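You operate a simulated robot arm through the tools that you are given. There is no shell and no other tool.

You are at the controls of a simulated two-armed robot. One attempt, no reset.

JOB
Put the pot marked "Mint" from the middle of the tool table on the top of the footrest and the pot labelled "Jam" on the shelf under the patch table. Pick up the wooden tamper with one hand, pass it to the other hand and put it on the middle deck of the rack. Fetch the red cube and set it on the square coaster. Open the bench drawer, take the white cube and leave it in the floor of the bench drawer and shut the drawer again. Take the clear tub on the top of the boot stand and put it away on the top of the tote shelf. Any order will do. Set down upright: pot, red cube, white cube, clear tub.

Only the result counts: the job must be done as asked and must still hold three seconds after the hand-in. Knocking over, shifting, dropping, spilling or breaking anything else fails it.

ROBOT AND FRAMES
Two 7-joint arms with two-finger parallel grippers on one trunk, on a base that drives. Base frame: it is fixed to the floor where the robot stands at the start and does not move with it; the origin is under the middle of the robot, x ahead of it, y to its left, z up. Readings come in mm, rad, newtons and seconds.
The left shoulder is at the start at [50, 177, 1104], the right one opposite. With the tool pointing down near the work surface each hand reaches from about 100 to 680 mm from the robot's upright axis, wherever it stands, measured 20 degrees to its own side. Places, roughly: bench drawer [2400, 1200, 800]; clear tub (9x8x14 cm) [700, 4300, 700]; floor of the bench drawer [2400, 1200, 800]; middle deck of the rack [-2400, 0, 1000]; orange pot, red pot, teal pot [-750, 2000, 1000]; red cube (5x5x6 cm) [-300, 2800, 800]; shelf under the patch table [-2400, 4000, 500]; square coaster (7x7x2 cm) [-800, 2700, 800]; top of the footrest (15x13 cm) [-880, 2960, 800]; top of the tote shelf [1700, 3800, 800]; white cube (5x5x6 cm) [500, 4200, 700]; wooden tamper (7x7x25 cm) [-1200, 2300, 1000]. Payload 3.43 kg a hand.
The tool frame of a hand sits at the grasp point between the pads (the TCP): z along the fingers, y along the line on which they close. The tips reach 34 mm beyond it. Largest opening 128 mm; finger width 24, thickness 12; the body of the gripper, 48 by 130 mm, starts 96 mm behind the TCP.
Orientation is that of the tool frame in the base frame, as [roll, pitch, yaw] about the fixed x, y, z axes, in that order (R = Rz(yaw) Ry(pitch) Rx(roll)). With the fingers straight down and closing along the base's y, the tool's x points along the base's -x, its y along +y and its z along -z.

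CONTROLS
- The arms move only by the tool nudge_tool. It takes "left_motion", "right_motion" or both (then of equal length, played together; a hand with none holds still); each is a list of rows, each a list of 7 numbers: the turn, a rotation vector about the base's x, y, z in rad, then the shift along the base's x, y, z in mm, then the finger opening in mm, from 0 to 128. In form: [[rx, ry, rz, dx, dy, dz, claw], ...]. A call has 1 to 20 rows; each row shifts and turns the commanded pose from where the row before left it. Each row takes 0.2 s and may step no farther than 50 mm and 0.15 rad from the row before; otherwise, or with a gripper value out of range, the whole call is refused. Where a pose cannot be reached the arm comes as near as it can. A force on the tool above 40 N (or 10 N above the force at the start of the call, whichever is more), or a blocked arm, ends the call early, and 0.2 s more pass. The fingers move at their own pace (about 108 mm/s each) and stop on an object; they squeeze with about 43 N. The grip force told is the motor's: it shows also when the fingers shut on nothing. Time passes only in rows, and 0.2 s behind the last, so rows that do not move let the fingers close. The reply holds the time, the measured pose of the TCP, the force on the tool along the base axes, the opening and the grip force, in the units named above and with some noise, with the torque about the TCP (base axes, N m) and any sound that the robot's microphone picked up.
- Cameras (640 x 400 px; columns grow to the right, rows downward): "scene" is now at [162.5, 5.4, 1277.4]; the picture's right is [0.05, -1.00, 0.00], its down [-0.46, -0.03, -0.89] and it looks along [0.89, 0.05, -0.46] (base axes); focal length 229 px, centre (320, 200). "left" rides on the left gripper at [76, 11, -160] in its tool frame; the picture's right is [-0.15, 0.99, 0.00], its down [-0.88, -0.13, -0.46] and it looks along [-0.45, -0.07, 0.89] (tool axes); focal length 234 px, centre (320, 200). "right" rides on the right gripper at [76, -11, -160] in its tool frame; the picture's right is [0.15, 0.99, 0.00], its down [-0.88, 0.13, -0.46] and it looks along [-0.45, 0.07, 0.89] (tool axes); focal length 234 px, centre (320, 200). There is no depth. A picture from a camera that has moved, and an enlarged one, comes with that camera's place and axes in the base frame and with its lens.
- get_image(camera): a new picture of that camera. It takes no simulated time.
- slide_trunk(by): slides the trunk up (or, below 0, down) by that many mm; the arms and the scene camera ride with it, the base frame stays. It gives what a move gives, with no picture.
- base_move(legs): drives the robot by 1 to 6 legs, each [ahead, turn to the left] in mm and rad, along the robot's own axes; the way and the turn of a leg run together, so that a leg with both is an arc; at most 1500 mm and 3.142 rad a leg. The arms and the cameras ride along, it lands a little off, and it stops where it bumps. It gives what a move gives.
- aim_head(pan, tilt): turns the head with the scene camera to pan (to the left, within 1.396 rad either way) and tilt (down, from -0.506 to 1.204), counted from straight ahead of the robot. It gives what a move gives.
- enlarge(camera, box): a new picture of the part [left, top, right, bottom] of that camera's present view, enlarged. It takes no simulated time.
- finish_job(): hands the job in; it is judged then, once.

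Nothing tells you exact positions but the pictures and the camera data. Unless the task says otherwise, let go and move clear before handing in.

The tools are called after ">>>" as a command line: name --argument value ..., lists and objects as JSON in quotes. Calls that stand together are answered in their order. nudge_tool: Moves the arms, as the interface text tells. Its arguments: {"type":"object","properties":{"left_motion":{"type":"array"},"right_motion":{"type":"array"}},"required":[]} The other tools are called the same way: slide_trunk (by) slides the trunk up or down; base_move (legs) drives the base; aim_head (pan, tilt) turns the head that bears the scene camera; get_image (camera) takes a picture; enlarge (camera, box) takes an enlarged picture of a part of a camera's view; finish_job () hands the job in.

At the start:

```text
clock: 0.0
left_ee_pos: [403.0, 180.2, 1184.8]
left_orientation: [-3.14, -0.001, -3.139]
left_contact_force: [-0.9, 0.0, -0.8]
left_ft_torque: [-0.01, -0.03, 0.0]
left_grip_width: 128.0
left_gripper_force: 0.1
right_ee_pos: [416.5, -142.4, 1119.9]
right_orientation: [-3.141, 0.001, 3.141]
right_contact_force: [-0.1, -0.1, 0.0]
right_ft_torque: [-0.01, -0.03, -0.01]
right_grip_width: 128.2
right_gripper_force: 0.0
trunk travel left (down, up): [-275.0, 126.0]
robot x, y, heading: [-1.1, 2.4, -0.002]
head pan, tilt: [0.054, 0.475]
```

scene: 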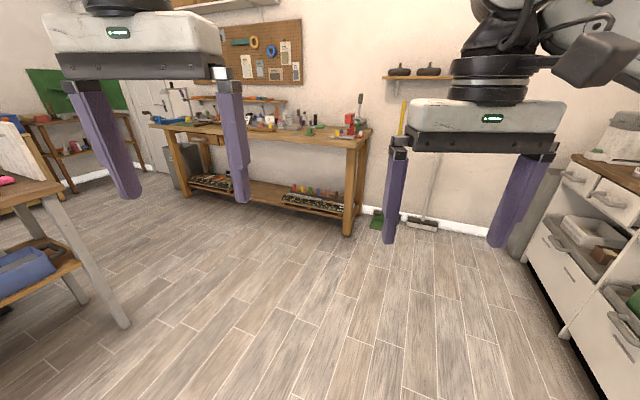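
right: 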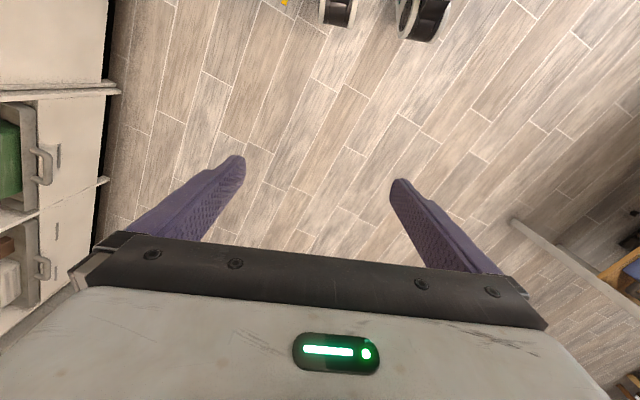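
left: 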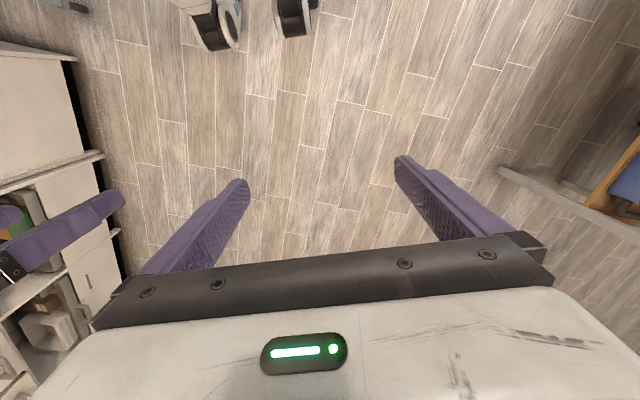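

I see a workshop: a workbench ahead, a table to the left, drawers to the right. I'll look around with the head first to map the room.

>>> aim_head --pan 1.3 --tilt 0.4

```text
clock: 1.4
left_ee_pos: [402.1, 179.8, 1185.3]
left_orientation: [-3.14, 0.0, -3.14]
left_contact_force: [-0.9, 0.4, -0.6]
left_ft_torque: [-0.02, 0.0, 0.02]
left_grip_width: 127.8
left_gripper_force: 0.0
right_ee_pos: [417.4, -142.9, 1119.5]
right_orientation: [-3.142, 0.0, 3.141]
right_contact_force: [0.0, -0.2, -0.4]
right_ft_torque: [0.01, -0.03, -0.01]
right_grip_width: 128.0
right_gripper_force: 0.2
trunk travel left (down, up): [-275.0, 126.0]
robot x, y, heading: [1.8, 4.8, -0.002]
head pan, tilt: [1.3, 0.4]
```

Head turned left; taking a picture to see the left side of the room.

>>> get_image --camera "scene"

```text
taken
camera scene: at [96.0, 89.6, 1284.3], right [0.96, -0.27, 0.0], down [-0.1, -0.37, -0.92], along [0.25, 0.89, -0.39], focal length 229 px, centre (320, 200)
```

scene: 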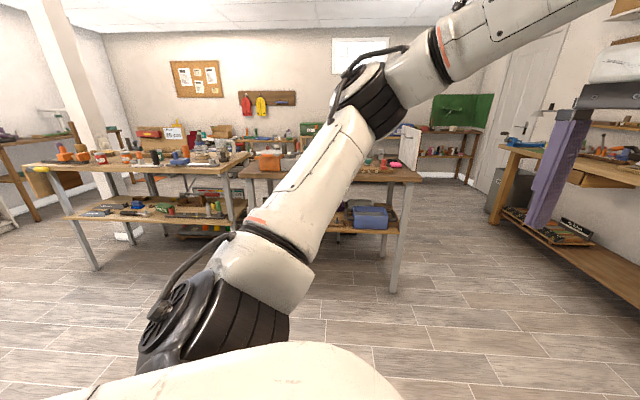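

The tables lie to the left of the start place (+y). I'll turn the base in place to face them and look around.

>>> base_move --legs '[[0, 1.75]]'

>>> aim_head --pan 0.0 --tilt 0.35

>>> get_image --camera "scene"

```text
clock: 6.0
left_ee_pos: [-244.3, 366.6, 1185.1]
left_orientation: [-3.14, 0.002, -1.402]
left_contact_force: [0.4, 0.3, 0.1]
left_ft_torque: [-0.03, 0.02, -0.02]
left_grip_width: 128.0
left_gripper_force: 0.1
right_ee_pos: [70.6, 434.7, 1119.5]
right_orientation: [-3.141, 0.0, -1.402]
right_contact_force: [0.0, -0.1, 0.6]
right_ft_torque: [-0.02, 0.0, 0.0]
right_grip_width: 128.1
right_gripper_force: 0.1
trunk travel left (down, up): [-275.0, 126.0]
robot x, y, heading: [-2.0, -1.0, 1.739]
head pan, tilt: [1.3, 0.4]
```

```text
clock: 7.5
left_ee_pos: [-244.9, 366.7, 1185.1]
left_orientation: [-3.14, -0.001, -1.401]
left_contact_force: [-0.4, 0.1, -0.2]
left_ft_torque: [0.0, 0.0, 0.0]
left_grip_width: 128.0
left_gripper_force: 0.1
right_ee_pos: [70.5, 434.4, 1119.4]
right_orientation: [-3.14, -0.001, -1.403]
right_contact_force: [-0.2, -0.4, -0.7]
right_ft_torque: [0.01, 0.01, -0.06]
right_grip_width: 127.8
right_gripper_force: 0.0
trunk travel left (down, up): [-275.0, 126.0]
robot x, y, heading: [3.7, 1.8, 1.738]
head pan, tilt: [0.0, 0.351]
```

```text
taken
camera scene: at [-26.0, 161.2, 1288.8], right [0.99, 0.17, 0.0], down [0.06, -0.34, -0.94], along [-0.16, 0.93, -0.34], focal length 229 px, centre (320, 200)
```

scene: 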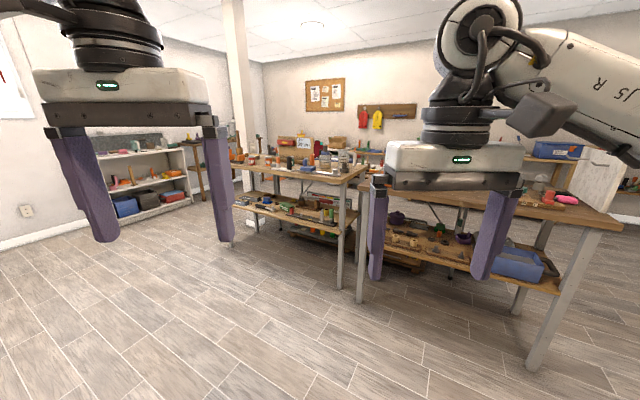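

Facing +y now. I see two tables: left one (probably the tool table around [-750, 2000]) and the right one. I'll enlarge parts for identification.

>>> enlarge --camera "scene" --box '[220, 120, 380, 220]'

>>> enlarge --camera "scene" --box '[350, 120, 640, 300]'

>>> enlarge --camera "scene" --box '[90, 110, 250, 220]'

```text
4.00 times, centred on (300, 170) of scene
camera zoom: at [-26.0, 161.2, 1288.8], right [0.99, 0.17, 0.0], down [0.06, -0.34, -0.94], along [-0.16, 0.93, -0.34], focal length 916 px, centre (400, 320)
```

zoom: 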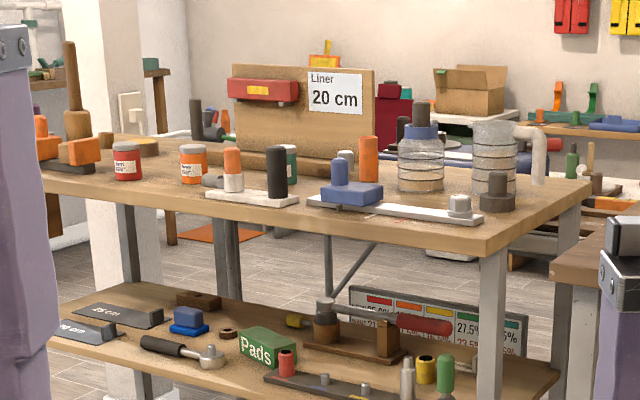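

```text
2.21 times, centred on (495, 210) of scene
camera zoom: at [-26.0, 161.2, 1288.8], right [0.99, 0.17, 0.0], down [0.06, -0.34, -0.94], along [-0.16, 0.93, -0.34], focal length 505 px, centre (-66, 178)
```

zoom: 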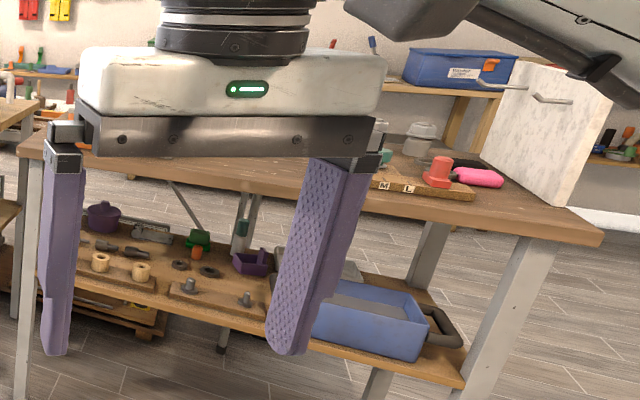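

```text
3.64 times, centred on (170, 165) of scene
camera zoom: at [-26.0, 161.2, 1288.8], right [0.99, 0.17, 0.0], down [0.06, -0.34, -0.94], along [-0.16, 0.93, -0.34], focal length 832 px, centre (866, 327)
```

zoom: 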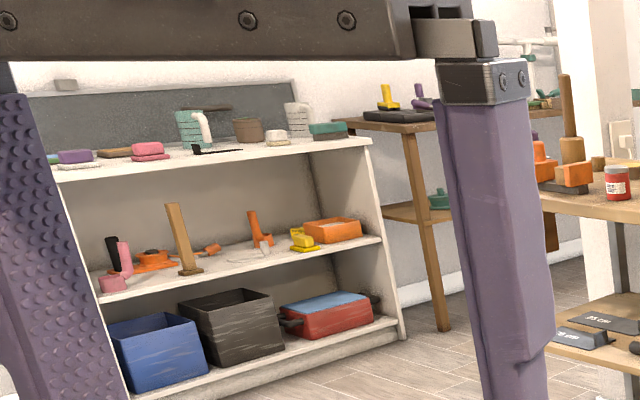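

The tool table has red, orange and teal pots with labels and the wooden tamper stands at its left end. Now look left for the rack and around at the rest of the room.

>>> aim_head --pan 1.3 --tilt 0.3

>>> get_image --camera "scene"

>>> aim_head --pan -0.9 --tilt 0.25

>>> get_image --camera "scene"

```text
clock: 9.0
left_ee_pos: [-244.6, 368.0, 1184.0]
left_orientation: [-3.14, 0.0, -1.401]
left_contact_force: [0.2, -0.3, -0.7]
left_ft_torque: [0.01, 0.03, 0.02]
left_grip_width: 128.1
left_gripper_force: 0.0
right_ee_pos: [70.0, 435.1, 1120.1]
right_orientation: [3.141, 0.0, -1.403]
right_contact_force: [0.1, 0.2, -0.6]
right_ft_torque: [0.07, 0.03, 0.01]
right_grip_width: 128.0
right_gripper_force: 0.0
trunk travel left (down, up): [-275.0, 126.0]
robot x, y, heading: [2.8, -0.7, 1.735]
head pan, tilt: [1.3, 0.3]
```

```text
taken
camera scene: at [-103.3, 79.1, 1293.5], right [0.1, 0.99, 0.0], down [0.29, -0.03, -0.96], along [-0.95, 0.1, -0.3], focal length 229 px, centre (320, 200)
```

scene: 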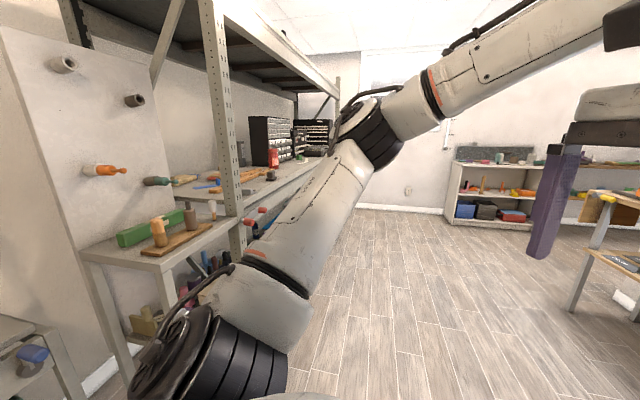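

```text
clock: 11.0
left_ee_pos: [-244.3, 367.0, 1184.6]
left_orientation: [-3.14, 0.0, -1.401]
left_contact_force: [0.2, -1.0, 0.1]
left_ft_torque: [0.02, 0.01, 0.0]
left_grip_width: 127.9
left_gripper_force: 0.0
right_ee_pos: [70.4, 435.6, 1120.1]
right_orientation: [-3.141, 0.0, -1.402]
right_contact_force: [-0.2, 0.2, 0.1]
right_ft_torque: [0.0, 0.01, 0.0]
right_grip_width: 127.9
right_gripper_force: 0.1
trunk travel left (down, up): [-275.0, 126.0]
robot x, y, heading: [-2.1, 1.7, 1.737]
head pan, tilt: [-0.901, 0.25]
```

```text
taken
camera scene: at [52.0, 138.8, 1298.2], right [0.74, -0.67, 0.0], down [-0.17, -0.18, -0.97], along [0.65, 0.72, -0.25], focal length 229 px, centre (320, 200)
```

scene: 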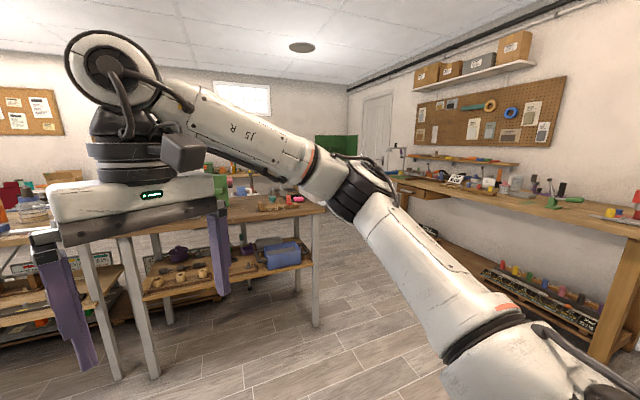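

The rack (steel, decks with items) is to the left at -x, the white shelf at upper left, the workbench on the right with its drawer. I'll drive nearer the tool table to study the pots and tamper.

>>> base_move --legs '[[0, 0.433], [1100, 0], [0, -0.91]]'

>>> slide_trunk --by 120

>>> aim_head --pan 0.0 --tilt 0.45

>>> get_image --camera "scene"

```text
clock: 20.3
left_ee_pos: [-659.4, 1352.7, 1184.7]
left_orientation: [3.141, 0.001, -1.89]
left_contact_force: [0.2, -0.3, -0.2]
left_ft_torque: [0.0, 0.01, -0.04]
left_grip_width: 127.8
left_gripper_force: 0.1
right_ee_pos: [-350.4, 1265.3, 1120.2]
right_orientation: [3.141, 0.002, -1.892]
right_contact_force: [-0.1, 0.0, -0.3]
right_ft_torque: [-0.01, -0.02, 0.01]
right_grip_width: 128.1
right_gripper_force: 0.2
trunk travel left (down, up): [-275.0, 126.0]
robot x, y, heading: [-618.2, 914.3, 1.251]
head pan, tilt: [-0.901, 0.25]
```

```text
clock: 21.8
left_ee_pos: [-661.3, 1353.2, 1304.2]
left_orientation: [-3.141, 0.002, -1.89]
left_contact_force: [-0.3, -0.5, -0.5]
left_ft_torque: [-0.04, -0.03, 0.01]
left_grip_width: 128.0
left_gripper_force: 0.1
right_ee_pos: [-349.5, 1265.6, 1238.6]
right_orientation: [3.141, 0.0, -1.891]
right_contact_force: [0.6, 0.0, -0.4]
right_ft_torque: [0.01, -0.01, 0.02]
right_grip_width: 128.0
right_gripper_force: 0.1
trunk travel left (down, up): [-395.0, 6.0]
robot x, y, heading: [-617.2, 912.5, 1.251]
head pan, tilt: [-0.901, 0.25]
```

```text
clock: 23.0
left_ee_pos: [-659.7, 1354.3, 1304.7]
left_orientation: [3.141, -0.001, -1.89]
left_contact_force: [0.0, 0.3, -0.3]
left_ft_torque: [-0.02, 0.01, -0.01]
left_grip_width: 127.9
left_gripper_force: 0.1
right_ee_pos: [-350.1, 1266.0, 1238.6]
right_orientation: [-3.141, 0.0, -1.89]
right_contact_force: [-0.5, -0.5, -0.2]
right_ft_torque: [0.01, 0.05, 0.0]
right_grip_width: 127.8
right_gripper_force: 0.1
trunk travel left (down, up): [-395.0, 6.0]
robot x, y, heading: [-617.0, 915.6, 1.253]
head pan, tilt: [0.0, 0.45]
```

```text
taken
camera scene: at [-564.0, 1068.5, 1399.6], right [0.95, -0.32, 0.0], down [-0.14, -0.41, -0.9], along [0.28, 0.85, -0.44], focal length 229 px, centre (320, 200)
```

scene: 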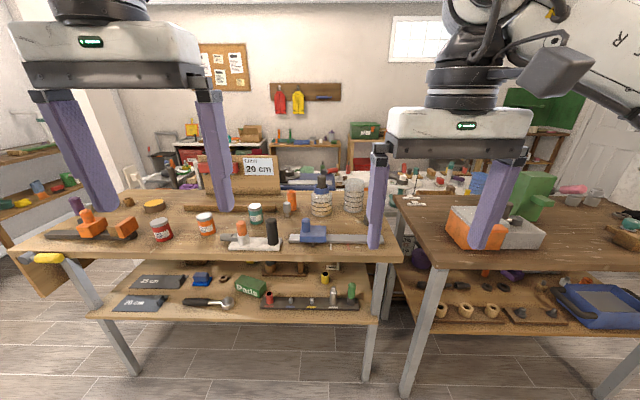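

I'm now in front of the tool table and see the red, orange and teal pots. Zooming in to read labels and locate the tamper.

>>> enlarge --camera "scene" --box '[140, 180, 300, 260]'

>>> enlarge --camera "scene" --box '[0, 140, 200, 290]'

>>> enlarge --camera "scene" --box '[140, 110, 400, 200]'

```text
4.00 times, centred on (220, 220) of scene
camera zoom: at [-564.0, 1068.5, 1399.6], right [0.95, -0.32, 0.0], down [-0.14, -0.41, -0.9], along [0.28, 0.85, -0.44], focal length 916 px, centre (720, 120)
```

zoom: 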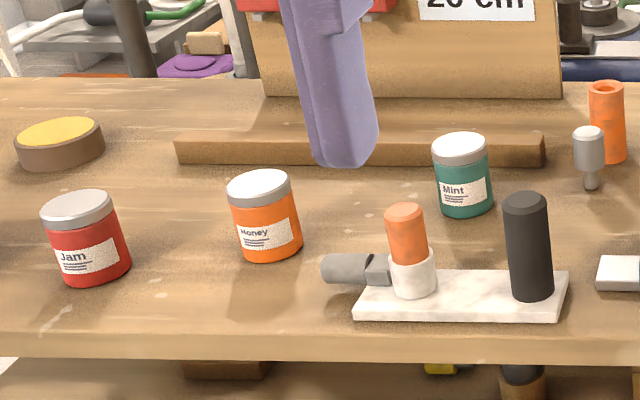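

```text
2.67 times, centred on (100, 215) of scene
camera zoom: at [-564.0, 1068.5, 1399.6], right [0.95, -0.32, 0.0], down [-0.14, -0.41, -0.9], along [0.28, 0.85, -0.44], focal length 610 px, centre (907, 160)
```

zoom: 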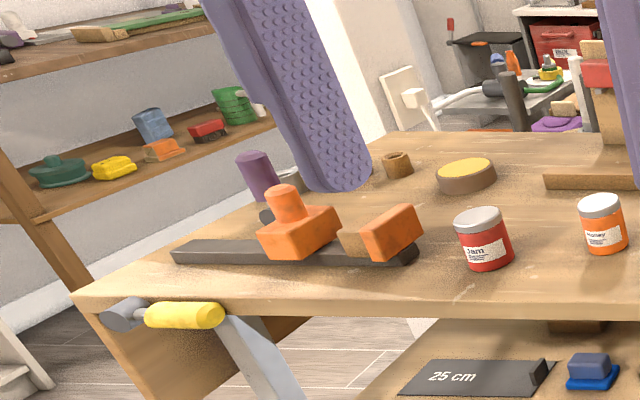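

```text
2.46 times, centred on (270, 155) of scene
camera zoom: at [-564.0, 1068.5, 1399.6], right [0.95, -0.32, 0.0], down [-0.14, -0.41, -0.9], along [0.28, 0.85, -0.44], focal length 564 px, centre (443, 311)
```

zoom: 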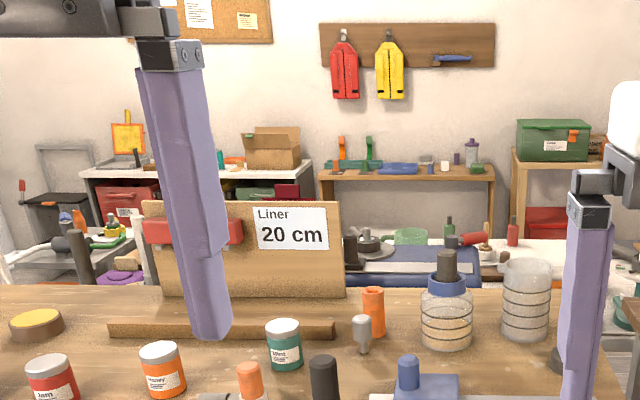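

Red = Jam, orange = Honey, teal = Mint. I'll look toward the patch table direction and to the area behind the tool table.

>>> aim_head --pan 0.9 --tilt 0.3

>>> get_image --camera "scene"

>>> enlarge --camera "scene" --box '[220, 100, 480, 260]'

```text
clock: 24.2
left_ee_pos: [-661.6, 1351.6, 1305.4]
left_orientation: [-3.14, 0.0, -1.888]
left_contact_force: [-0.9, -0.4, 0.3]
left_ft_torque: [-0.01, -0.01, -0.01]
left_grip_width: 127.9
left_gripper_force: 0.0
right_ee_pos: [-349.3, 1265.1, 1238.8]
right_orientation: [3.141, -0.001, -1.893]
right_contact_force: [0.4, 0.5, 0.0]
right_ft_torque: [-0.01, -0.02, -0.02]
right_grip_width: 127.9
right_gripper_force: 0.0
trunk travel left (down, up): [-395.0, 6.0]
robot x, y, heading: [-615.8, 916.3, 1.247]
head pan, tilt: [0.901, 0.3]
```

```text
taken
camera scene: at [-644.1, 1059.4, 1413.5], right [0.84, 0.55, 0.0], down [0.16, -0.25, -0.96], along [-0.52, 0.8, -0.3], focal length 229 px, centre (320, 200)
```

scene: 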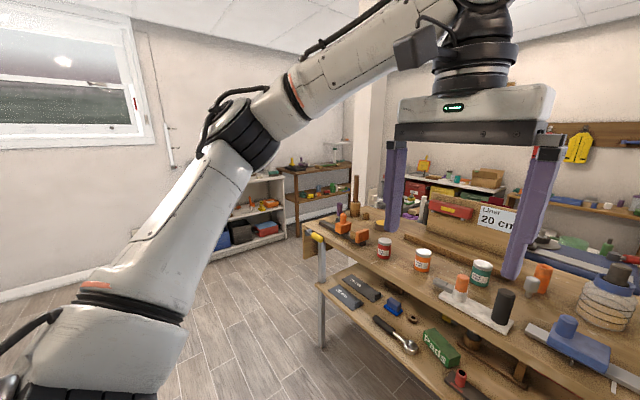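

```text
2.46 times, centred on (350, 180) of scene
camera zoom: at [-644.1, 1059.4, 1413.5], right [0.84, 0.55, 0.0], down [0.16, -0.25, -0.96], along [-0.52, 0.8, -0.3], focal length 564 px, centre (246, 249)
```

zoom: 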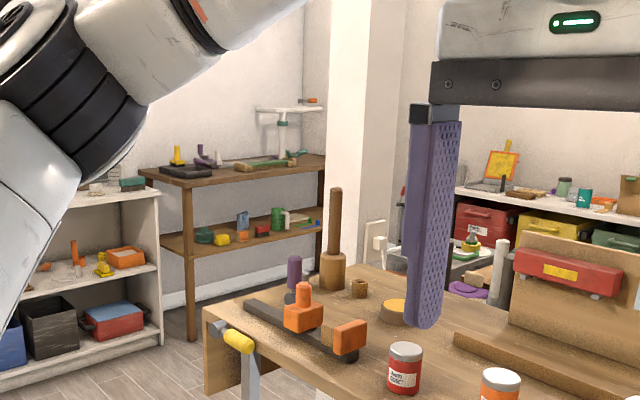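

Patch table (dark wood with a shelf at about z≈510) is in the far left corner near [-2400, 3800]; the tamper stands at about (-1160, 2235) on the left end of the tool table. I'll drive around the left end of the tool table to view the area behind it.

>>> base_move --legs '[[0, 1.305], [1420, 0], [0, -0.93], [800, 0]]'

>>> aim_head --pan -0.9 --tilt 0.35

>>> get_image --camera "scene"

>>> aim_head --pan 0.3 --tilt 0.45

>>> get_image --camera "scene"

```text
clock: 40.8
left_ee_pos: [-2014.6, 2918.6, 1304.6]
left_orientation: [-3.14, -0.001, -1.532]
left_contact_force: [0.2, 1.3, -0.1]
left_ft_torque: [0.0, 0.01, -0.03]
left_grip_width: 128.2
left_gripper_force: 0.1
right_ee_pos: [-1693.4, 2943.4, 1238.3]
right_orientation: [3.141, 0.001, -1.533]
right_contact_force: [-0.2, 0.2, -0.6]
right_ft_torque: [-0.01, -0.01, -0.03]
right_grip_width: 128.1
right_gripper_force: 0.0
trunk travel left (down, up): [-395.0, 6.0]
robot x, y, heading: [-1822.1, 2522.1, 1.614]
head pan, tilt: [0.901, 0.3]
```

```text
clock: 42.6
left_ee_pos: [-2015.0, 2916.6, 1305.0]
left_orientation: [-3.139, 0.0, -1.531]
left_contact_force: [-0.2, 0.5, 0.2]
left_ft_torque: [-0.03, 0.02, 0.0]
left_grip_width: 128.0
left_gripper_force: 0.0
right_ee_pos: [-1692.1, 2942.9, 1240.8]
right_orientation: [-3.141, 0.002, -1.534]
right_contact_force: [0.0, -0.4, -0.2]
right_ft_torque: [0.01, 0.01, -0.01]
right_grip_width: 127.9
right_gripper_force: 0.0
trunk travel left (down, up): [-395.0, 6.0]
robot x, y, heading: [-1813.9, 2523.3, 1.611]
head pan, tilt: [-0.901, 0.351]
```

```text
taken
camera scene: at [-1750.3, 2652.9, 1408.8], right [0.65, -0.76, 0.0], down [-0.26, -0.22, -0.94], along [0.71, 0.61, -0.34], focal length 229 px, centre (320, 200)
```

scene: 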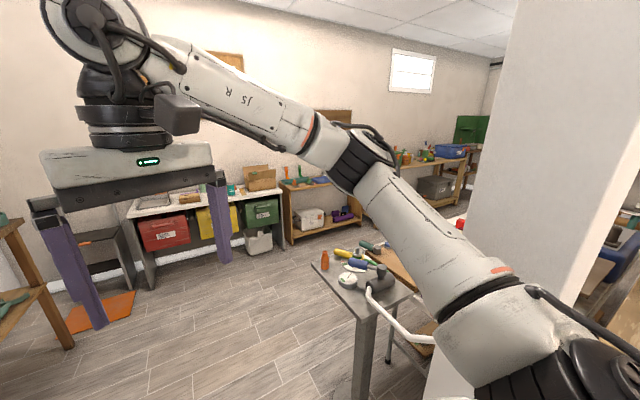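

```text
clock: 44.0
left_ee_pos: [-2015.3, 2917.3, 1304.7]
left_orientation: [-3.139, 0.0, -1.531]
left_contact_force: [0.1, -0.2, 0.3]
left_ft_torque: [0.05, 0.01, 0.0]
left_grip_width: 128.2
left_gripper_force: 0.1
right_ee_pos: [-1693.4, 2944.4, 1239.6]
right_orientation: [-3.141, 0.002, -1.533]
right_contact_force: [0.4, 0.6, 0.5]
right_ft_torque: [0.03, -0.02, -0.02]
right_grip_width: 127.8
right_gripper_force: 0.0
trunk travel left (down, up): [-395.0, 6.0]
robot x, y, heading: [-1821.1, 2522.5, 1.61]
head pan, tilt: [0.3, 0.45]
```

```text
taken
camera scene: at [-1851.4, 2679.1, 1399.6], right [0.94, 0.33, 0.0], down [0.14, -0.41, -0.9], along [-0.3, 0.85, -0.44], focal length 229 px, centre (320, 200)
```

scene: 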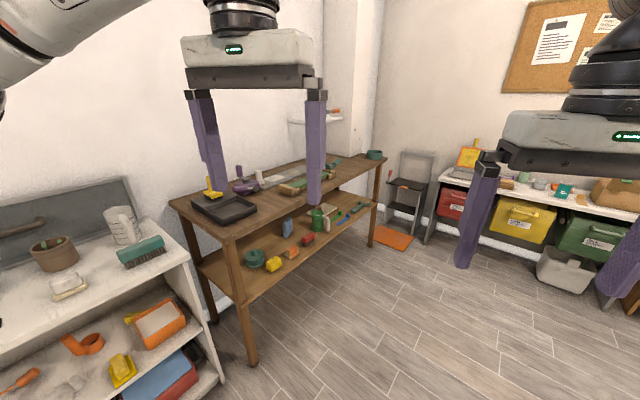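

Now I see the patch table with its shelf and a small grey-topped table behind the column. Zooming in on the patch-table shelf and the small table.

>>> enlarge --camera "scene" --box '[180, 150, 400, 310]'

>>> aim_head --pan -0.7 --tilt 0.5

>>> enlarge --camera "scene" --box '[180, 120, 520, 340]'

```text
2.50 times, centred on (290, 230) of scene
camera zoom: at [-1851.4, 2679.1, 1399.6], right [0.94, 0.33, 0.0], down [0.14, -0.41, -0.9], along [-0.3, 0.85, -0.44], focal length 572 px, centre (395, 125)
```

zoom: 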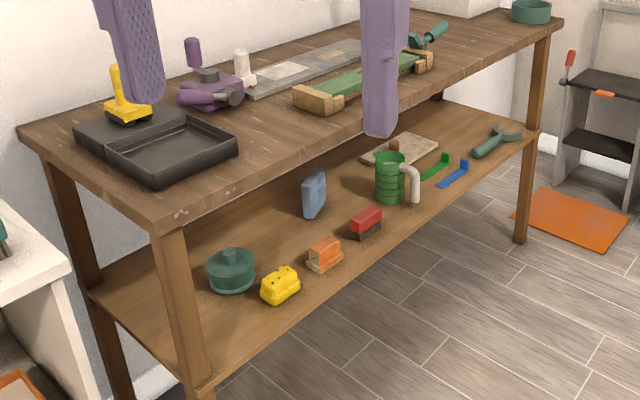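

```text
clock: 45.2
left_ee_pos: [-2014.4, 2916.7, 1304.5]
left_orientation: [-3.14, 0.001, -1.533]
left_contact_force: [-0.5, 0.2, -0.2]
left_ft_torque: [0.0, -0.04, 0.01]
left_grip_width: 128.0
left_gripper_force: 0.1
right_ee_pos: [-1692.5, 2945.0, 1239.5]
right_orientation: [3.141, -0.001, -1.534]
right_contact_force: [-0.3, 0.2, 0.7]
right_ft_torque: [0.02, -0.01, 0.01]
right_grip_width: 128.1
right_gripper_force: 0.0
trunk travel left (down, up): [-395.0, 6.0]
robot x, y, heading: [-1821.6, 2519.7, 1.607]
head pan, tilt: [-0.7, 0.499]
```

```text
1.82 times, centred on (350, 230) of scene
camera zoom: at [-1765.1, 2664.1, 1395.1], right [0.79, -0.61, 0.0], down [-0.29, -0.38, -0.88], along [0.54, 0.69, -0.48], focal length 416 px, centre (266, 146)
```

zoom: 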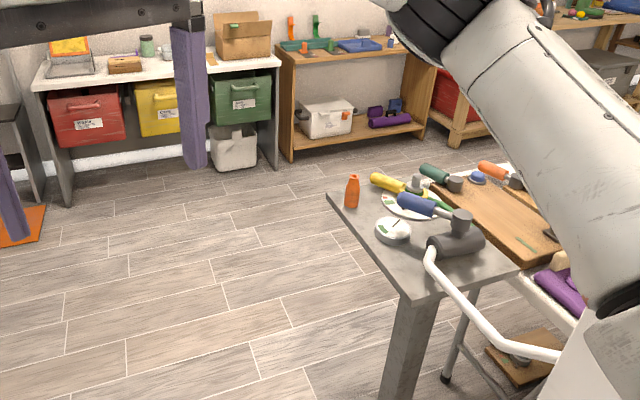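

Now I'll drive around to the north side (open floor) of the small grey table to see footrest, coaster and red cube.

>>> base_move --legs '[[0, -0.16], [900, 0], [0, -0.894], [834, 0], [0, -2.1]]'

>>> aim_head --pan 0.0 --tilt 0.45

>>> get_image --camera "scene"

```text
clock: 62.0
left_ee_pos: [-828.1, 3452.3, 1305.9]
left_orientation: [-3.141, -0.001, 1.588]
left_contact_force: [0.5, 0.7, -0.1]
left_ft_torque: [-0.01, 0.01, -0.01]
left_grip_width: 127.8
left_gripper_force: 0.1
right_ee_pos: [-1148.9, 3433.0, 1240.1]
right_orientation: [3.142, -0.002, 1.586]
right_contact_force: [0.4, 1.9, -0.2]
right_ft_torque: [0.02, 0.02, 0.02]
right_grip_width: 128.1
right_gripper_force: 0.1
trunk travel left (down, up): [-395.0, 6.0]
robot x, y, heading: [-1009.1, 3856.4, -1.556]
head pan, tilt: [-0.7, 0.499]
```

```text
clock: 63.1
left_ee_pos: [-826.9, 3451.9, 1304.2]
left_orientation: [-3.14, 0.001, 1.59]
left_contact_force: [-0.2, -0.4, 0.0]
left_ft_torque: [0.0, -0.02, -0.01]
left_grip_width: 128.0
left_gripper_force: 0.1
right_ee_pos: [-1148.8, 3433.1, 1240.2]
right_orientation: [3.141, 0.0, 1.586]
right_contact_force: [0.1, -0.6, -0.3]
right_ft_torque: [0.01, 0.02, 0.01]
right_grip_width: 128.1
right_gripper_force: 0.0
trunk travel left (down, up): [-395.0, 6.0]
robot x, y, heading: [-1014.3, 3853.2, -1.557]
head pan, tilt: [0.0, 0.45]
```

```text
taken
camera scene: at [-1009.4, 3690.1, 1399.6], right [-1.0, -0.02, 0.0], down [-0.01, 0.44, -0.9], along [0.01, -0.9, -0.44], focal length 229 px, centre (320, 200)
```

scene: 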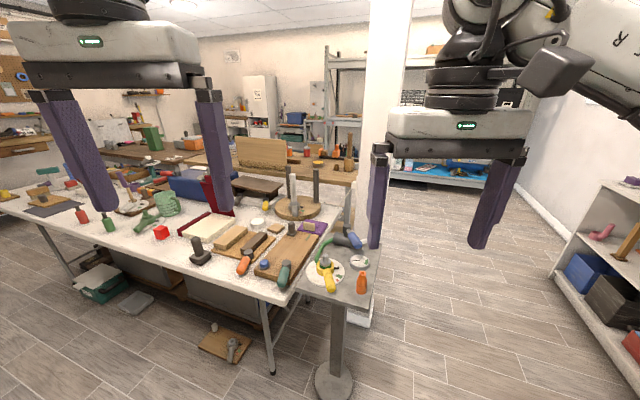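

A white-topped table is in front; I can see the red cube and many items. Zooming in.

>>> enlarge --camera "scene" --box '[180, 160, 400, 300]'

>>> enlarge --camera "scene" --box '[20, 150, 240, 290]'

```text
2.86 times, centred on (290, 230) of scene
camera zoom: at [-1009.4, 3690.1, 1399.6], right [-1.0, -0.02, 0.0], down [-0.01, 0.44, -0.9], along [0.01, -0.9, -0.44], focal length 654 px, centre (406, 114)
```

zoom: 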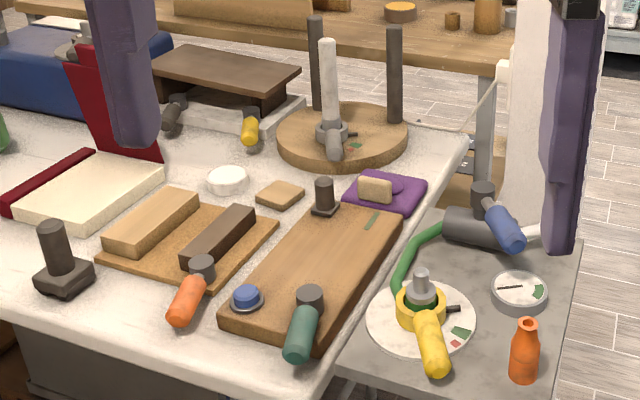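

```text
2.86 times, centred on (130, 220) of scene
camera zoom: at [-1009.4, 3690.1, 1399.6], right [-1.0, -0.02, 0.0], down [-0.01, 0.44, -0.9], along [0.01, -0.9, -0.44], focal length 654 px, centre (863, 143)
```

zoom: 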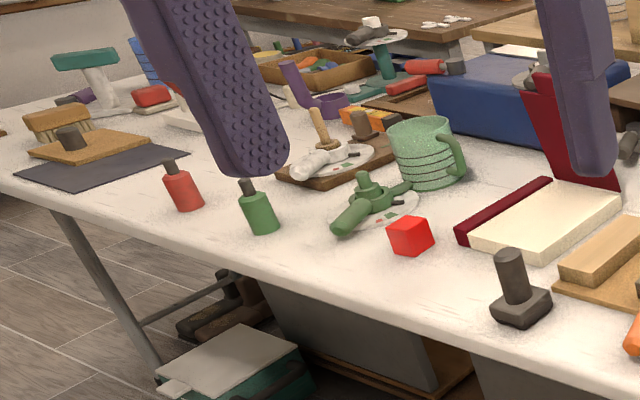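

The coaster (small wooden square) is at about (-780, 2740), the brown board near (-885, 2930) could be the footrest, and the red cube is at about (-260, 2810). I'll look down to see my own base footprint.

>>> aim_head --pan 0.0 --tilt 1.2

>>> get_image --camera "scene"

>>> aim_head --pan 1.0 --tilt 0.35

>>> get_image --camera "scene"

```text
clock: 64.2
left_ee_pos: [-826.7, 3452.2, 1305.3]
left_orientation: [-3.142, 0.0, 1.589]
left_contact_force: [0.3, 0.7, 0.6]
left_ft_torque: [-0.03, -0.01, 0.05]
left_grip_width: 128.2
left_gripper_force: 0.0
right_ee_pos: [-1149.0, 3432.3, 1240.3]
right_orientation: [-3.141, -0.002, 1.587]
right_contact_force: [-0.3, -0.5, 0.6]
right_ft_torque: [0.0, 0.0, -0.02]
right_grip_width: 128.0
right_gripper_force: 0.0
trunk travel left (down, up): [-395.0, 6.0]
robot x, y, heading: [-1013.8, 3850.7, -1.551]
head pan, tilt: [0.0, 1.201]
```

```text
taken
camera scene: at [-1009.9, 3726.0, 1341.5], right [-1.0, -0.02, 0.0], down [-0.02, 0.93, -0.36], along [0.01, -0.36, -0.93], focal length 229 px, centre (320, 200)
```

scene: 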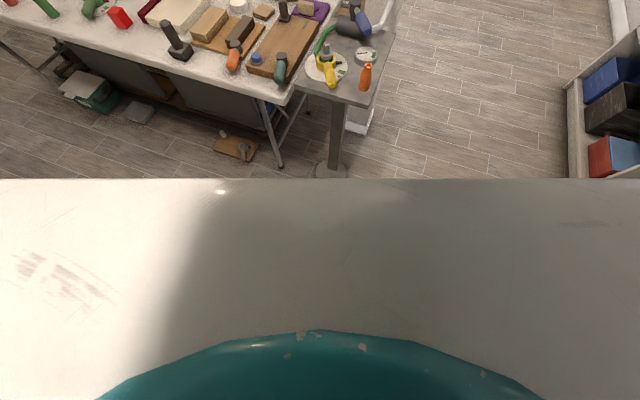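

```text
clock: 65.4
left_ee_pos: [-827.3, 3451.0, 1304.7]
left_orientation: [-3.138, 0.0, 1.588]
left_contact_force: [0.5, -0.6, 0.3]
left_ft_torque: [-0.04, 0.02, -0.03]
left_grip_width: 128.0
left_gripper_force: 0.1
right_ee_pos: [-1147.7, 3431.7, 1239.4]
right_orientation: [3.141, 0.002, 1.586]
right_contact_force: [0.0, 0.4, 0.1]
right_ft_torque: [0.01, 0.0, 0.04]
right_grip_width: 127.8
right_gripper_force: 0.1
trunk travel left (down, up): [-395.0, 6.0]
robot x, y, heading: [-1012.5, 3848.3, -1.558]
head pan, tilt: [1.0, 0.351]
```

```text
taken
camera scene: at [-931.7, 3732.9, 1408.7], right [-0.53, -0.85, 0.0], down [-0.29, 0.18, -0.94], along [0.8, -0.49, -0.34], focal length 229 px, centre (320, 200)
```

scene: 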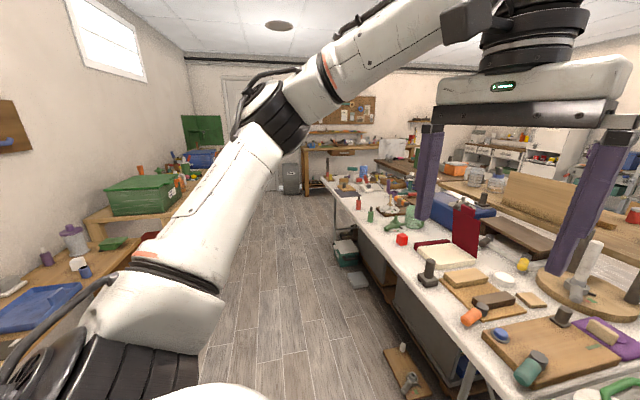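

The corridor along the north side is about 1 m wide and leads to the bench. I'll turn to face +x to view the north-wall stands (boot stand, tote shelf).

>>> base_move --legs '[[0, 1.6]]'

>>> aim_head --pan 0.1 --tilt 0.3

>>> get_image --camera "scene"

>>> enlarge --camera "scene" --box '[220, 140, 420, 240]'

```text
clock: 69.8
left_ee_pos: [-622.2, 4056.6, 1304.5]
left_orientation: [-3.14, 0.0, -3.075]
left_contact_force: [-0.9, -0.4, 0.0]
left_ft_torque: [-0.02, 0.03, -0.03]
left_grip_width: 128.1
left_gripper_force: 0.1
right_ee_pos: [-588.3, 3737.0, 1239.7]
right_orientation: [3.14, 0.002, -3.077]
right_contact_force: [0.6, 1.1, 0.6]
right_ft_torque: [-0.02, 0.0, 0.01]
right_grip_width: 127.9
right_gripper_force: 0.0
trunk travel left (down, up): [-395.0, 6.0]
robot x, y, heading: [-1013.1, 3851.8, 0.068]
head pan, tilt: [1.0, 0.351]
```

```text
clock: 71.0
left_ee_pos: [-623.7, 4056.1, 1305.4]
left_orientation: [-3.142, 0.001, -3.075]
left_contact_force: [0.2, -0.3, 0.4]
left_ft_torque: [-0.02, -0.01, 0.02]
left_grip_width: 128.0
left_gripper_force: 0.1
right_ee_pos: [-587.6, 3736.8, 1240.9]
right_orientation: [-3.141, 0.0, -3.079]
right_contact_force: [0.4, 0.3, 0.7]
right_ft_torque: [-0.01, -0.02, 0.01]
right_grip_width: 127.7
right_gripper_force: 0.1
trunk travel left (down, up): [-395.0, 6.0]
robot x, y, heading: [-1015.2, 3851.0, 0.066]
head pan, tilt: [0.099, 0.3]
```

```text
taken
camera scene: at [-850.0, 3871.8, 1413.5], right [0.16, -0.99, 0.0], down [-0.29, -0.05, -0.96], along [0.94, 0.16, -0.3], focal length 229 px, centre (320, 200)
```

scene: 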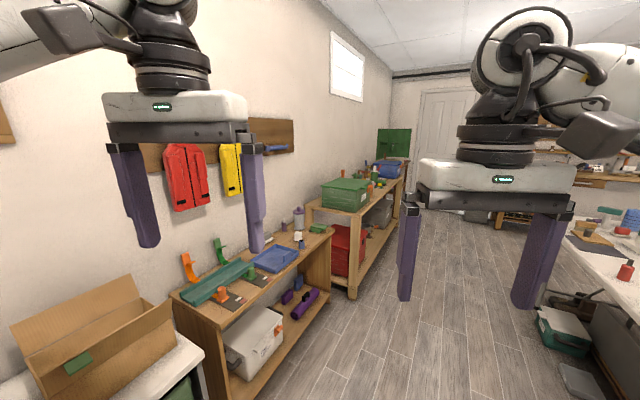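

```text
3.20 times, centred on (320, 190) of scene
camera zoom: at [-850.0, 3871.8, 1413.5], right [0.16, -0.99, 0.0], down [-0.29, -0.05, -0.96], along [0.94, 0.16, -0.3], focal length 732 px, centre (320, 232)
```

zoom: 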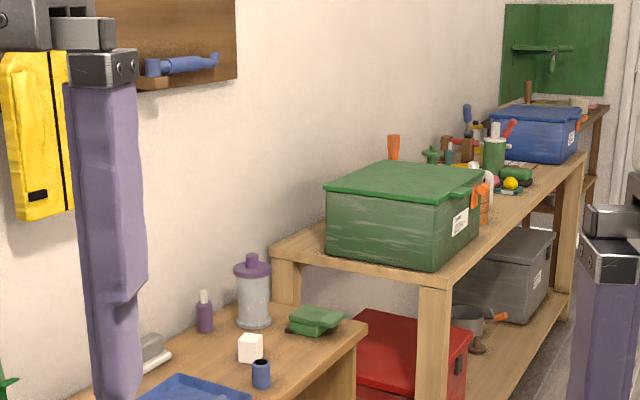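

The boot stand holds the clear tub (724,4298) and white cube (516,4250); the tote shelf (green box) is beyond it. First task: the red cube. I'll drive to the white table's north edge facing the cube with the right hand side, lower the trunk and look.

>>> base_move --legs '[[0, -0.565], [1233, 0], [0, -1.402]]'

>>> slide_trunk --by -120

>>> aim_head --pan 0.0 --tilt 0.7

>>> get_image --camera "scene"

>>> get_image --camera "right"

```text
clock: 82.2
left_ee_pos: [113.9, 2812.2, 1306.0]
left_orientation: [-3.141, 0.003, 1.247]
left_contact_force: [0.4, 0.3, -1.2]
left_ft_torque: [0.0, 0.03, -0.01]
left_grip_width: 128.0
left_gripper_force: 0.0
right_ee_pos: [-195.9, 2902.8, 1239.9]
right_orientation: [3.14, 0.0, 1.247]
right_contact_force: [0.4, 0.2, -0.4]
right_ft_torque: [-0.02, -0.01, 0.04]
right_grip_width: 128.0
right_gripper_force: 0.1
trunk travel left (down, up): [-395.0, 6.0]
robot x, y, heading: [72.9, 3252.0, -1.895]
head pan, tilt: [0.099, 0.3]
```

```text
clock: 83.7
left_ee_pos: [113.3, 2812.7, 1185.1]
left_orientation: [-3.141, 0.003, 1.249]
left_contact_force: [-0.7, 0.1, 0.9]
left_ft_torque: [0.0, 0.02, -0.01]
left_grip_width: 128.1
left_gripper_force: 0.0
right_ee_pos: [-196.9, 2901.7, 1119.6]
right_orientation: [-3.141, -0.001, 1.246]
right_contact_force: [-0.7, 0.3, -0.2]
right_ft_torque: [0.01, 0.0, -0.01]
right_grip_width: 128.2
right_gripper_force: 0.0
trunk travel left (down, up): [-275.0, 126.0]
robot x, y, heading: [73.3, 3252.2, -1.895]
head pan, tilt: [0.099, 0.3]
```

```text
clock: 84.6
left_ee_pos: [112.3, 2813.6, 1185.0]
left_orientation: [3.14, 0.001, 1.248]
left_contact_force: [0.1, 0.0, 0.9]
left_ft_torque: [-0.04, -0.04, -0.03]
left_grip_width: 128.2
left_gripper_force: 0.0
right_ee_pos: [-195.7, 2902.1, 1118.2]
right_orientation: [-3.14, 0.0, 1.246]
right_contact_force: [-0.3, -0.6, -0.9]
right_ft_torque: [0.0, -0.03, -0.01]
right_grip_width: 127.6
right_gripper_force: 0.1
trunk travel left (down, up): [-275.0, 126.0]
robot x, y, heading: [73.7, 3251.9, -1.9]
head pan, tilt: [0.0, 0.7]
```

```text
taken
camera scene: at [23.2, 3105.3, 1257.5], right [-0.95, 0.32, 0.0], down [0.21, 0.61, -0.77], along [-0.24, -0.73, -0.64], focal length 229 px, centre (320, 200)
```

scene: 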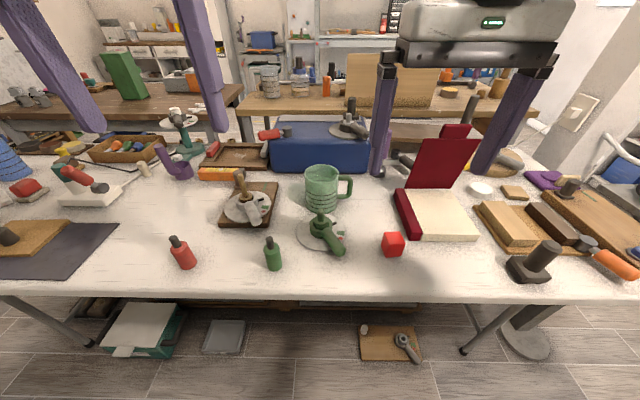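

```text
taken
camera right: at [-181.9, 2977.6, 1281.4], right [0.98, -0.18, 0.0], down [-0.16, -0.88, 0.46], along [-0.08, -0.45, -0.89], focal length 234 px, centre (320, 200)
```

right: 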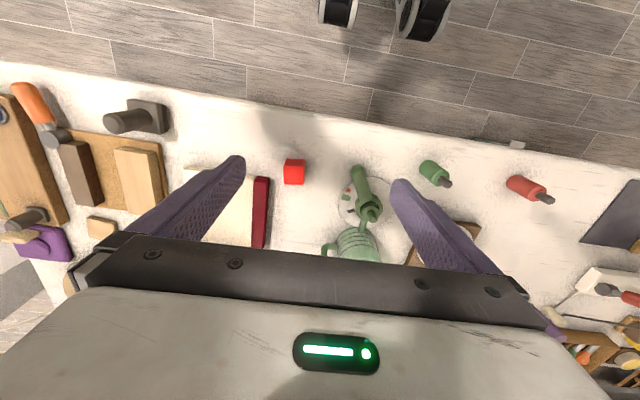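

The red cube shows at about (-268, 2813) by both cameras. I'll zoom in to judge the cube's yaw and the coaster surroundings.

>>> enlarge --camera "right" --box '[240, 130, 400, 230]'

>>> enlarge --camera "scene" --box '[440, 140, 640, 300]'

```text
4.00 times, centred on (320, 180) of right
camera zoom: at [-181.9, 2977.6, 1281.4], right [0.98, -0.18, 0.0], down [-0.16, -0.88, 0.46], along [-0.08, -0.45, -0.89], focal length 937 px, centre (320, 280)
```

zoom: 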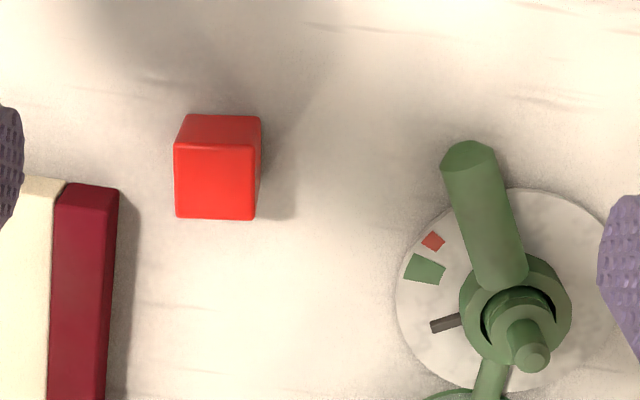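

```text
2.50 times, centred on (540, 220) of scene
camera zoom: at [23.2, 3105.3, 1257.5], right [-0.95, 0.32, 0.0], down [0.21, 0.61, -0.77], along [-0.24, -0.73, -0.64], focal length 572 px, centre (-230, 150)
```

zoom: 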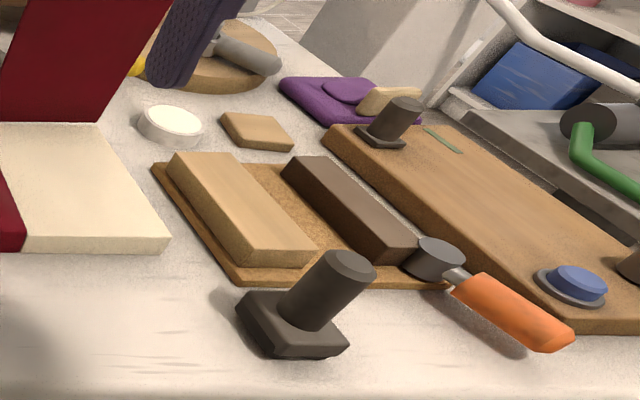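

Cube's yaw is about -10.7°, so I'll turn the right tool by +0.135 rad, tilt it 0.5 rad forward and come above the cube with a narrow opening to keep clear of the red book.

>>> nudge_tool --right_motion '[[0, 0, 0.135, -9, -3, -32, 72], [-0.0981, 0.0193, 0, -9, -3, -32, 72], [-0.0981, 0.0193, 0, -9, -3, -32, 72], [-0.0981, 0.0193, 0, -9, -3, -32, 72], [-0.0981, 0.0193, 0, -9, -3, -32, 72], [-0.0981, 0.0193, 0, -9, -3, -31, 72], [0, 0, 0, 0, 0, 0, 72]]'

>>> get_image --camera "right"

>>> get_image --camera "scene"

```text
clock: 86.2
left_ee_pos: [113.5, 2813.2, 1184.8]
left_orientation: [-3.141, 0.001, 1.25]
left_contact_force: [-0.1, -0.3, -0.8]
left_ft_torque: [0.01, -0.02, 0.01]
left_grip_width: 127.9
left_gripper_force: 0.1
right_ee_pos: [-250.5, 2883.7, 928.8]
right_orientation: [-3.14, 0.501, 1.381]
right_contact_force: [-0.6, -0.3, -0.1]
right_ft_torque: [0.0, 0.0, -0.05]
right_grip_width: 71.7
right_gripper_force: 0.2
trunk travel left (down, up): [-275.0, 126.0]
robot x, y, heading: [70.1, 3252.8, -1.897]
head pan, tilt: [0.0, 0.7]
```

```text
taken
camera right: at [-233.0, 3026.8, 1034.6], right [1.0, -0.06, -0.07], down [0.02, -0.57, 0.82], along [-0.09, -0.82, -0.56], focal length 234 px, centre (320, 200)
```

right: 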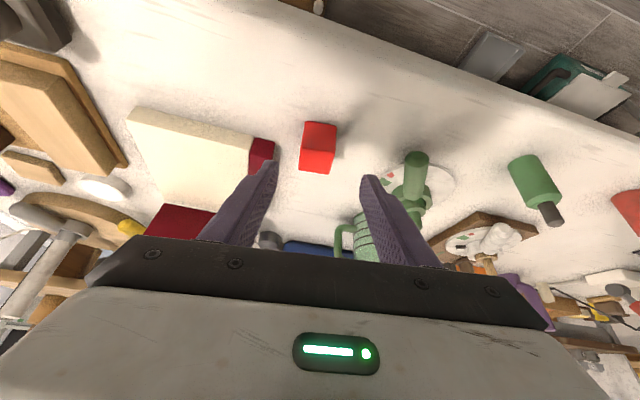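

```text
taken
camera scene: at [23.3, 3105.2, 1257.4], right [-0.95, 0.32, 0.0], down [0.21, 0.61, -0.76], along [-0.24, -0.72, -0.64], focal length 229 px, centre (320, 200)
```

scene: 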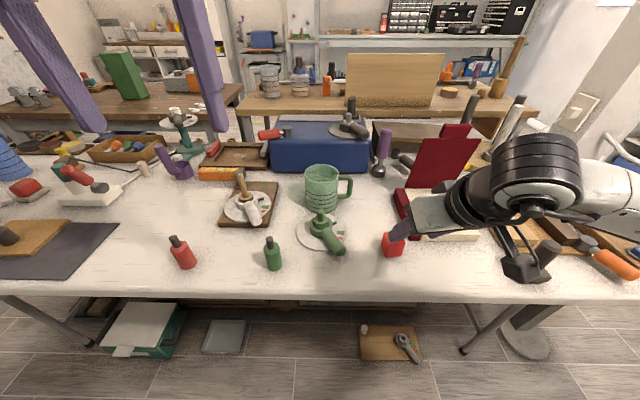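

>>> enlarge --camera "right" --box '[240, 90, 400, 190]'

```text
4.00 times, centred on (320, 140) of right
camera zoom: at [-233.0, 3026.8, 1034.6], right [1.0, -0.06, -0.07], down [0.02, -0.57, 0.82], along [-0.09, -0.82, -0.56], focal length 937 px, centre (320, 440)
```

zoom: 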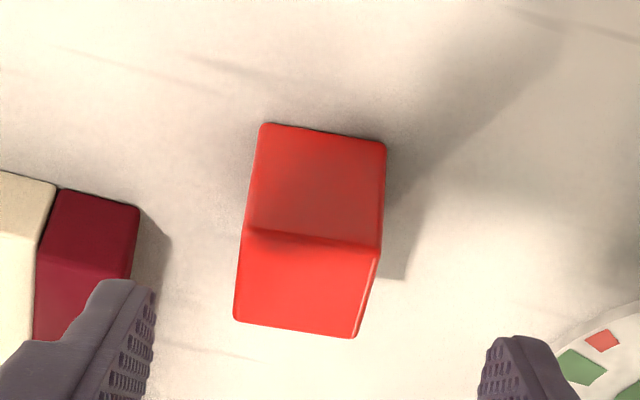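

Two views of the cube give roughly (-267, 2803) with the cube top near z≈810±20. I'll move closer along the approach line and re-measure.

>>> nudge_tool --right_motion '[[0, 0, 0, -5, -23, -35, 72], [0, 0, 0, -5, -23, -34, 72], [0, 0, 0, 0, 0, 0, 72]]'

>>> enlarge --camera "right" --box '[220, 80, 420, 220]'

>>> enlarge --camera "scene" --box '[340, 200, 440, 270]'

```text
clock: 87.0
left_ee_pos: [113.0, 2812.2, 1185.9]
left_orientation: [-3.141, 0.003, 1.248]
left_contact_force: [0.9, -0.6, -0.4]
left_ft_torque: [-0.01, 0.02, -0.02]
left_grip_width: 128.0
left_gripper_force: 0.0
right_ee_pos: [-259.8, 2838.3, 859.9]
right_orientation: [-3.14, 0.499, 1.381]
right_contact_force: [0.2, 0.6, -1.0]
right_ft_torque: [0.01, 0.02, -0.05]
right_grip_width: 71.7
right_gripper_force: 0.1
trunk travel left (down, up): [-275.0, 126.0]
robot x, y, heading: [73.5, 3253.3, -1.896]
head pan, tilt: [0.0, 0.7]
```

```text
2.86 times, centred on (320, 150) of right
camera zoom: at [-242.0, 2980.3, 965.0], right [1.0, -0.06, -0.07], down [0.02, -0.57, 0.82], along [-0.09, -0.82, -0.56], focal length 669 px, centre (320, 343)
```

zoom: 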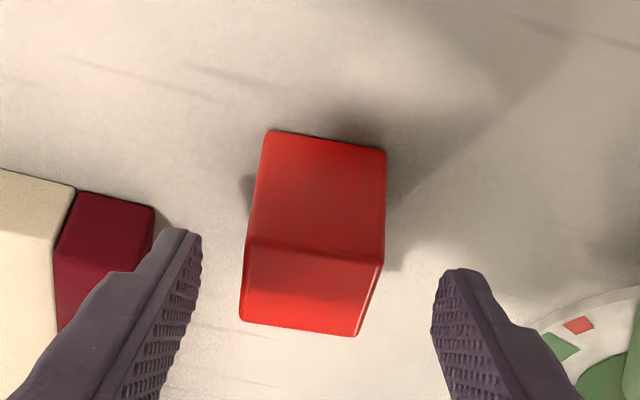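

```text
5.71 times, centred on (390, 235) of scene
camera zoom: at [23.2, 3105.4, 1257.4], right [-0.95, 0.32, 0.0], down [0.21, 0.61, -0.77], along [-0.24, -0.72, -0.64], focal length 1308 px, centre (-80, 0)
```

zoom: 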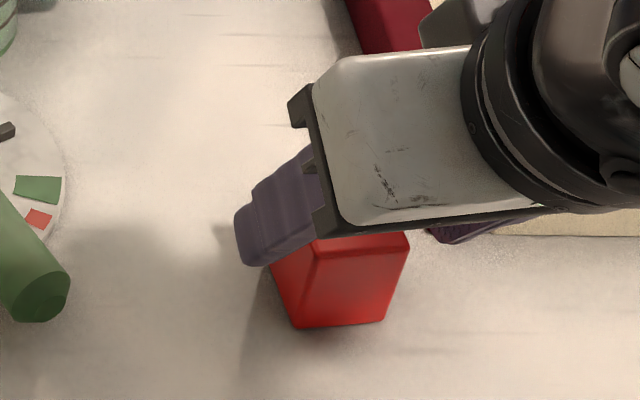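

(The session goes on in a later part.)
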